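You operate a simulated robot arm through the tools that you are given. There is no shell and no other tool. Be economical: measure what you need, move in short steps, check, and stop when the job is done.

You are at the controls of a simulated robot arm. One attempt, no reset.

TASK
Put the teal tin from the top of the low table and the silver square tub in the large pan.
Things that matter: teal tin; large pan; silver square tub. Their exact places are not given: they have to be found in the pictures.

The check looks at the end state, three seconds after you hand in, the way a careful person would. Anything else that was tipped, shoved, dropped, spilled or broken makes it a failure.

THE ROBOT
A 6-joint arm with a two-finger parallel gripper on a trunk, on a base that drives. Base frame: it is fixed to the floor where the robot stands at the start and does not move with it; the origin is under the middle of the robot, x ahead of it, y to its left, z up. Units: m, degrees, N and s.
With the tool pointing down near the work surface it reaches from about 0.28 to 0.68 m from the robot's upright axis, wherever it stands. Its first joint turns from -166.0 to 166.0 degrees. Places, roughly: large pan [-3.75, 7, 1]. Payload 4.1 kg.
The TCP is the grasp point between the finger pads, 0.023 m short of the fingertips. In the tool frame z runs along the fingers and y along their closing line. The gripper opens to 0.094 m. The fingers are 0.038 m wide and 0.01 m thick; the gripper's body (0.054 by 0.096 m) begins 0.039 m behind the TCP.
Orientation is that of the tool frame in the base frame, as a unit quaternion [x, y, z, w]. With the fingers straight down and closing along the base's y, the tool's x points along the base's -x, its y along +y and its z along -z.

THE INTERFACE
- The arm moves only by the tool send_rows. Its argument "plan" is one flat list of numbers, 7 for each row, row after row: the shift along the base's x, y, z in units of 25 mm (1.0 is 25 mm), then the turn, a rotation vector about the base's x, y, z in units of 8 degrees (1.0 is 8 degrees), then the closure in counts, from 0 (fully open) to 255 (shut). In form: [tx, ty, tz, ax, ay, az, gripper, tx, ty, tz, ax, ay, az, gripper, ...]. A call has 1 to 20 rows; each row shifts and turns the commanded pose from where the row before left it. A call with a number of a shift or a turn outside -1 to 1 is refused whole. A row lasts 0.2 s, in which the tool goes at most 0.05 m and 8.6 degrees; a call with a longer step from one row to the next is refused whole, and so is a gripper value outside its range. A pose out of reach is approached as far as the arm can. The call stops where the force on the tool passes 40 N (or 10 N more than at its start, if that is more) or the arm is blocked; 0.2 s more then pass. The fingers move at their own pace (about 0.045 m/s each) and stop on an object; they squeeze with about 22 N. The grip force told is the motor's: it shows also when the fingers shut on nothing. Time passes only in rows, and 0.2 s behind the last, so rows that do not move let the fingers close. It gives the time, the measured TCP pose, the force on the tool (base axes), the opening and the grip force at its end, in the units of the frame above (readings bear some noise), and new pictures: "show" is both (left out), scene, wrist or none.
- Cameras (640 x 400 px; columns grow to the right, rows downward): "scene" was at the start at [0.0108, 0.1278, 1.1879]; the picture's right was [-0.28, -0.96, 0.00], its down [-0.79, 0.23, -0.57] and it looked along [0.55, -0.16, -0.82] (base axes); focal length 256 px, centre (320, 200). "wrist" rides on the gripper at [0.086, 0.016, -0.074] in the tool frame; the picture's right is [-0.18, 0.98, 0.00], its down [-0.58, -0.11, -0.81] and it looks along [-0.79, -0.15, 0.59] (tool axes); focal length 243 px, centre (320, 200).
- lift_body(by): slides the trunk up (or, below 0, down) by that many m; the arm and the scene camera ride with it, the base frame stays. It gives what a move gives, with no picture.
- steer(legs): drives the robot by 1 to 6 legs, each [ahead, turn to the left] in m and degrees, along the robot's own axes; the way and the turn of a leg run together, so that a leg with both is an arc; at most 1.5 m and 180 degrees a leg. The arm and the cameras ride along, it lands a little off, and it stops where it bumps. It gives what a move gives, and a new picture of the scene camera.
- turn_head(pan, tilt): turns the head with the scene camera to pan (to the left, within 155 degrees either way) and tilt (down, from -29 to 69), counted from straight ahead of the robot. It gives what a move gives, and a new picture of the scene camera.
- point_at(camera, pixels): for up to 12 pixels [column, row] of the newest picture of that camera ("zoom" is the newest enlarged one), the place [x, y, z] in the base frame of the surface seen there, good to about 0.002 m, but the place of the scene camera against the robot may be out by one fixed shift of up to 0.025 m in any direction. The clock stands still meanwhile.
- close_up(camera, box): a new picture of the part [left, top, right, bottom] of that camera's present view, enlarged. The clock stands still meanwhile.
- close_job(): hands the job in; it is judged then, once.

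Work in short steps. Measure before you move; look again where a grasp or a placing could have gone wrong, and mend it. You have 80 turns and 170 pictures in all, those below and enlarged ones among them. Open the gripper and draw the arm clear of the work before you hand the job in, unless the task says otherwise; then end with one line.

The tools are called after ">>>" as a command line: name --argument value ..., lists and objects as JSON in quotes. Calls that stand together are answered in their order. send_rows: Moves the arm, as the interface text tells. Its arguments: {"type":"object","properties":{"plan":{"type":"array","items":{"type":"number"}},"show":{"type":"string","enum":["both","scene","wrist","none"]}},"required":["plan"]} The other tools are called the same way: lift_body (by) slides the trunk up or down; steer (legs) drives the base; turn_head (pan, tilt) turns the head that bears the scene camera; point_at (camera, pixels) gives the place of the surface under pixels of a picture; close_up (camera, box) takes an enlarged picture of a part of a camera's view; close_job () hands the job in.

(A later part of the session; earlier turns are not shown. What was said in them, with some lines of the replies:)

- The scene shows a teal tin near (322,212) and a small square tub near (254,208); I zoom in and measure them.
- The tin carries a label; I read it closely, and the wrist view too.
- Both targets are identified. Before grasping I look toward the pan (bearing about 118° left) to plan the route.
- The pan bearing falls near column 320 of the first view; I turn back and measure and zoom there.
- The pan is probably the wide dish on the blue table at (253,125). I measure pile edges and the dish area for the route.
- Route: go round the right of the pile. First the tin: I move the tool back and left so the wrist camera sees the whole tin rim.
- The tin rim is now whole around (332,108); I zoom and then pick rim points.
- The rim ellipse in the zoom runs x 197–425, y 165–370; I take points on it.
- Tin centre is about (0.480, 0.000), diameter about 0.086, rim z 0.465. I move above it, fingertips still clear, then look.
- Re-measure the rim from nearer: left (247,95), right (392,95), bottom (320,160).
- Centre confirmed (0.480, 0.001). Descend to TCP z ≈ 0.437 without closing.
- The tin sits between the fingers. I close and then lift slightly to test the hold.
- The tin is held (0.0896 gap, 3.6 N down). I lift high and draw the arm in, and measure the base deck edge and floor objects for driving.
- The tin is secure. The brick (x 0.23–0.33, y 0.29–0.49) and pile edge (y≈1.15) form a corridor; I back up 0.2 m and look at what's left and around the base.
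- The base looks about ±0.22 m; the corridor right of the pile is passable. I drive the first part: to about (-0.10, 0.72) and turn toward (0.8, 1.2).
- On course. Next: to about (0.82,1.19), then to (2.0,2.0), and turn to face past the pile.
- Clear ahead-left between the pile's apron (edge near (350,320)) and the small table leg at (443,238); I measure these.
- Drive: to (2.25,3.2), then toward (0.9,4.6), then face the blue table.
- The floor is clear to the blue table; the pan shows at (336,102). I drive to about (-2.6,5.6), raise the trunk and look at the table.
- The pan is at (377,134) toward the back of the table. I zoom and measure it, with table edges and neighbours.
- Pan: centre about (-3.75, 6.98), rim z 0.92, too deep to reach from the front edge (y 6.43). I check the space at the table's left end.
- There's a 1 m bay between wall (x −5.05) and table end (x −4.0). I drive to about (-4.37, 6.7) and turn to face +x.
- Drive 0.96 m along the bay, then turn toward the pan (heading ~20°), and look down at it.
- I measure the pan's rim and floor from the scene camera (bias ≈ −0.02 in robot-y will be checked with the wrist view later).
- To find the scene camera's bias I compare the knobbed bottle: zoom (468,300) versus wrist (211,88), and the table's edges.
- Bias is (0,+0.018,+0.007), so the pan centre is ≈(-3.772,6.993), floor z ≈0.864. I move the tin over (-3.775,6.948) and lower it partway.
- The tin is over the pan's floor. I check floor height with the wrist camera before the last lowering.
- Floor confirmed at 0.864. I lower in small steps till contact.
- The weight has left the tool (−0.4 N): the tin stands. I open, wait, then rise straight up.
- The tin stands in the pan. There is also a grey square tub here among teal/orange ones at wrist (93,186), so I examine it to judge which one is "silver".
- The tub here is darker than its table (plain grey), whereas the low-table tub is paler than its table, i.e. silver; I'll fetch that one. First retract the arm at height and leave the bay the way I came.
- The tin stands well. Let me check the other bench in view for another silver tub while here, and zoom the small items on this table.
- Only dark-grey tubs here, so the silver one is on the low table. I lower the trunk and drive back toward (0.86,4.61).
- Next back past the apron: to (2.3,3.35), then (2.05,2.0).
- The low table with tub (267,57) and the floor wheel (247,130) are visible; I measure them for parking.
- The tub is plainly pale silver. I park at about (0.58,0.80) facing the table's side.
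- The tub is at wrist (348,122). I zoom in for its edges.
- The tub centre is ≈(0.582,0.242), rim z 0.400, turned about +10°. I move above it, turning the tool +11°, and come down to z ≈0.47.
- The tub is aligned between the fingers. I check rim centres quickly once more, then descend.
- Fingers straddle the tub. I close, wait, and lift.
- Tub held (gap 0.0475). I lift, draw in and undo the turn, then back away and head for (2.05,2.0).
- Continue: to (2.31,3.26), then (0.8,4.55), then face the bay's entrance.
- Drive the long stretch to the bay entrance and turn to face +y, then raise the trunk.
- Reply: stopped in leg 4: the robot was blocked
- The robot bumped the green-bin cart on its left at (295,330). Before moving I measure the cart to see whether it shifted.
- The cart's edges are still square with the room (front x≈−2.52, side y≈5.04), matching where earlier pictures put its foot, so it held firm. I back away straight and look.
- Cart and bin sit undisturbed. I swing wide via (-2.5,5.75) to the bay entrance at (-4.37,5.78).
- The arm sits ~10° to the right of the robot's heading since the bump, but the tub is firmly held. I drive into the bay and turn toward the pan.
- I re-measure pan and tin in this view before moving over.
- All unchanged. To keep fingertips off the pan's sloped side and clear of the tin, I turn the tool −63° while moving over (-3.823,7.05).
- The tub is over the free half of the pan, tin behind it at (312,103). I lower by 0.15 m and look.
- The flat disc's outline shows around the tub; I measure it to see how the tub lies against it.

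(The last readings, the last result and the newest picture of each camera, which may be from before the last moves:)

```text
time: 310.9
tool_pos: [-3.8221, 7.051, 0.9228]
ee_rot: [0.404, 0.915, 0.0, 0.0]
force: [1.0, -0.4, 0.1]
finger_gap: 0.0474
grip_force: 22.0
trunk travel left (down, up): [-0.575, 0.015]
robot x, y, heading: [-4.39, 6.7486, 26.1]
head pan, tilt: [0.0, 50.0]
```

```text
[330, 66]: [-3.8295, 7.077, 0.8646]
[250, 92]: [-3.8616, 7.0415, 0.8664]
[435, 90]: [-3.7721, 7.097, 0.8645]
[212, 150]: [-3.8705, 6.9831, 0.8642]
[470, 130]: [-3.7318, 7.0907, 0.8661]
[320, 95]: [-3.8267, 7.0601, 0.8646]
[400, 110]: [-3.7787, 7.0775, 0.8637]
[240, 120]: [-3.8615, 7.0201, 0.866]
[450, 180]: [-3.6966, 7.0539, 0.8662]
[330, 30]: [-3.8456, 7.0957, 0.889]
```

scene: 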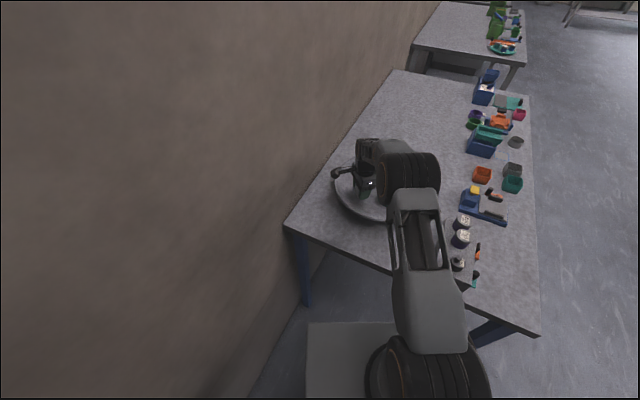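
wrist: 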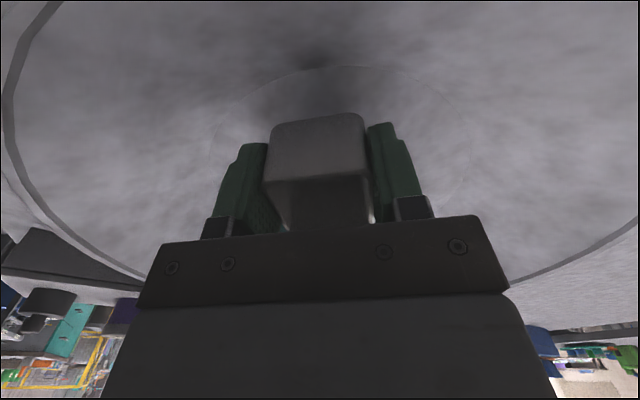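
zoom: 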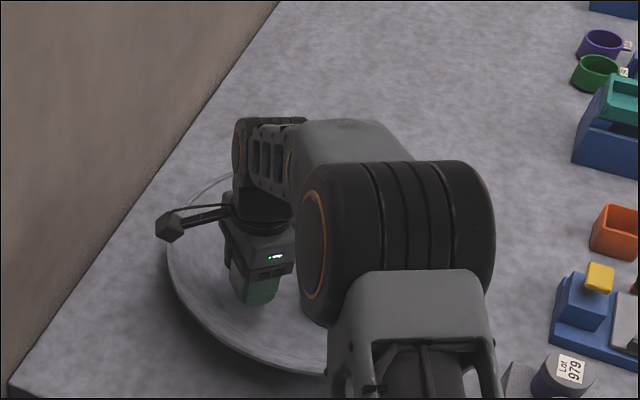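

Flat radius is ≈0.102, the tub's far corners are right at its edge; I shift 8 mm inward and lower gently to contact.

>>> send_rows --plan '[0.24, -0.26, 0, 0, 0, 0, 255, 0, 0, -0.4, 0, 0, 0, 255, 0, 0, -0.3, 0, 0, 0, 255, 0, 0, -0.15, 0, 0, 0, 255, 0, 0, -0.1, 0, 0, 0, 255, 0, 0, -0.1, 0, 0, 0, 255, 0, 0, 0, 0, 0, 0, 255]'

```text
time: 312.5
tool_pos: [-3.8153, 7.0438, 0.8942]
ee_rot: [0.403, 0.915, 0.001, 0.0]
force: [-0.4, 0.6, 5.3]
finger_gap: 0.0472
grip_force: 22.1
trunk travel left (down, up): [-0.575, 0.015]
robot x, y, heading: [-4.3904, 6.7531, 26.6]
head pan, tilt: [0.0, 50.0]
```

scene: 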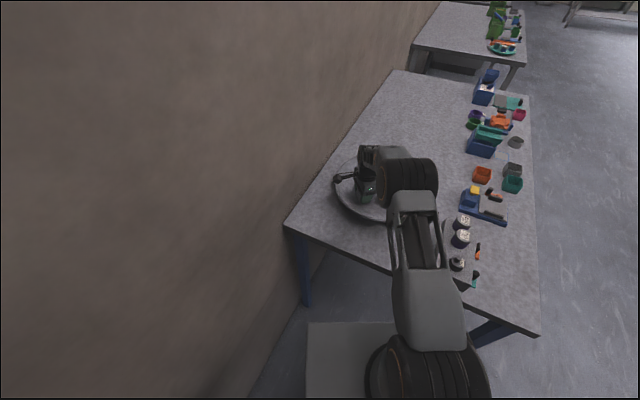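
wrist: 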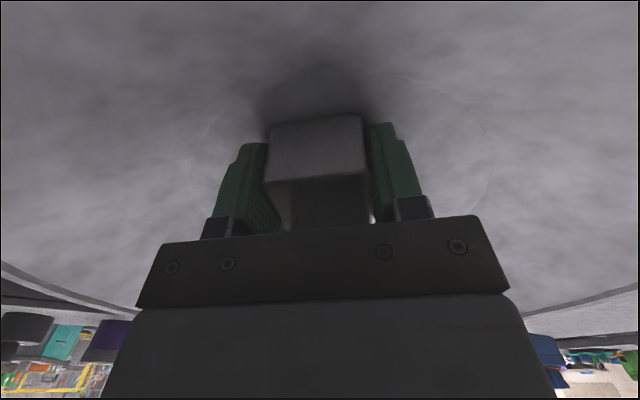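

Contact (5.3 N up). I open partly, wait, and rise straight.

>>> send_rows --plan '[0, 0, 0, 0, 0, 0, 75, 0, 0, 0, 0, 0, 0, 75, 0, 0, 0, 0, 0, 0, 75, 0, 0, 0.4, 0, 0, 0, 75, 0, 0, 0.6, 0, 0, 0, 75, 0, 0, 1, 0, 0, 0, 75, 0, 0, 1, 0, 0, 0, 75, 0, 0, 1, 0, 0, 0, 75, 0, 0, 1, 0, 0, 0, 75, 0, 0, 1, 0, 0, 0, 75, 0, 0, 1, 0, 0, 0, 75, 0, 0, 1, 0, 0, 0, 0, 0, 0, 1, 0, 0, 0, 0]'

```text
time: 315.3
tool_pos: [-3.8165, 7.0434, 1.1204]
ee_rot: [0.404, 0.915, 0.0, 0.0]
force: [0.4, 0.0, -0.7]
finger_gap: 0.0939
grip_force: 0.0
trunk travel left (down, up): [-0.575, 0.015]
robot x, y, heading: [-4.389, 6.7498, 26.4]
head pan, tilt: [0.0, 50.0]
```

scene: 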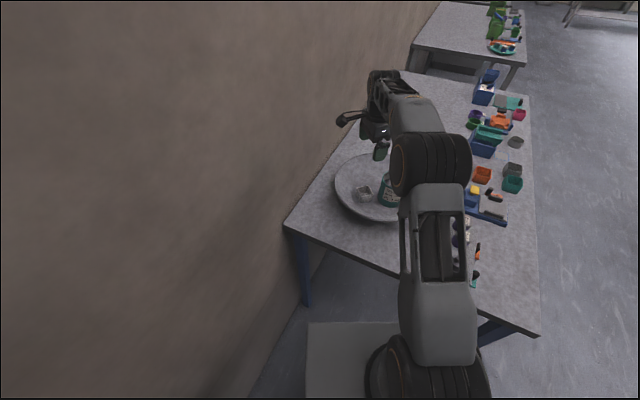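
wrist: 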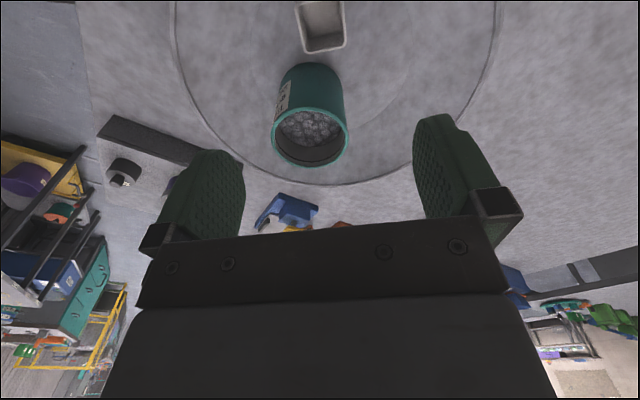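

Both stand in the pan. I retract the arm at height with the tool turned back, and take a last look.

>>> send_rows --plan '[-0.757, -0.65, 0, 0, 0, 0.66, 0, -0.757, -0.65, 0, 0, 0, 0.66, 0, -0.757, -0.65, 0, 0, 0, 0.66, 0, -0.757, -0.65, 0, 0, 0, 0.66, 0, -0.757, -0.65, 0, 0, 0, 0.66, 0, -0.757, -0.65, 0, 0, 0, 0.66, 0, -0.757, -0.65, 0, 0, 0, 0.66, 0, -0.757, -0.65, 0, 0, 0, 0.66, 0, -0.757, -0.65, 0, 0, 0, 0.66, 0, -0.757, -0.65, 0, 0, 0, 0.66, 0, -0.757, -0.65, 0, 0, 0, 0.66, 0, -0.757, -0.65, 0, 0, 0, 0.66, 0]' --show "none"

>>> close_up --camera "scene" --box '[320, 130, 480, 230]'

```text
time: 317.9
tool_pos: [-4.0438, 6.8473, 1.1201]
ee_rot: [-0.138, 0.99, 0.0, 0.0]
force: [-0.1, -0.4, 0.2]
finger_gap: 0.094
grip_force: 0.1
trunk travel left (down, up): [-0.575, 0.015]
robot x, y, heading: [-4.3873, 6.7453, 26.3]
head pan, tilt: [0.0, 50.0]
```

```text
4.00 times, centred on (400, 180) of scene
```

zoom: 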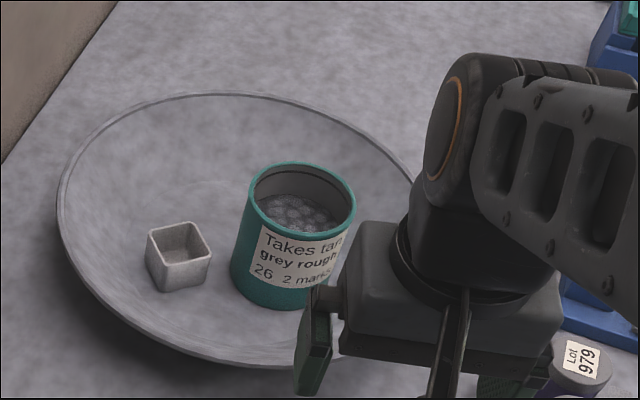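

Tin and tub stand upright in the pan; the gripper is open and the arm clear of the pan. I hand in.

>>> close_job

```text
The job is handed in.
```

The teal tin and the silver square tub both stand upright in the large pan. On the second trip the robot bumped the green-bin cart; measured afterwards, it had not shifted by more than about 2 cm, and the bin sat undisturbed.
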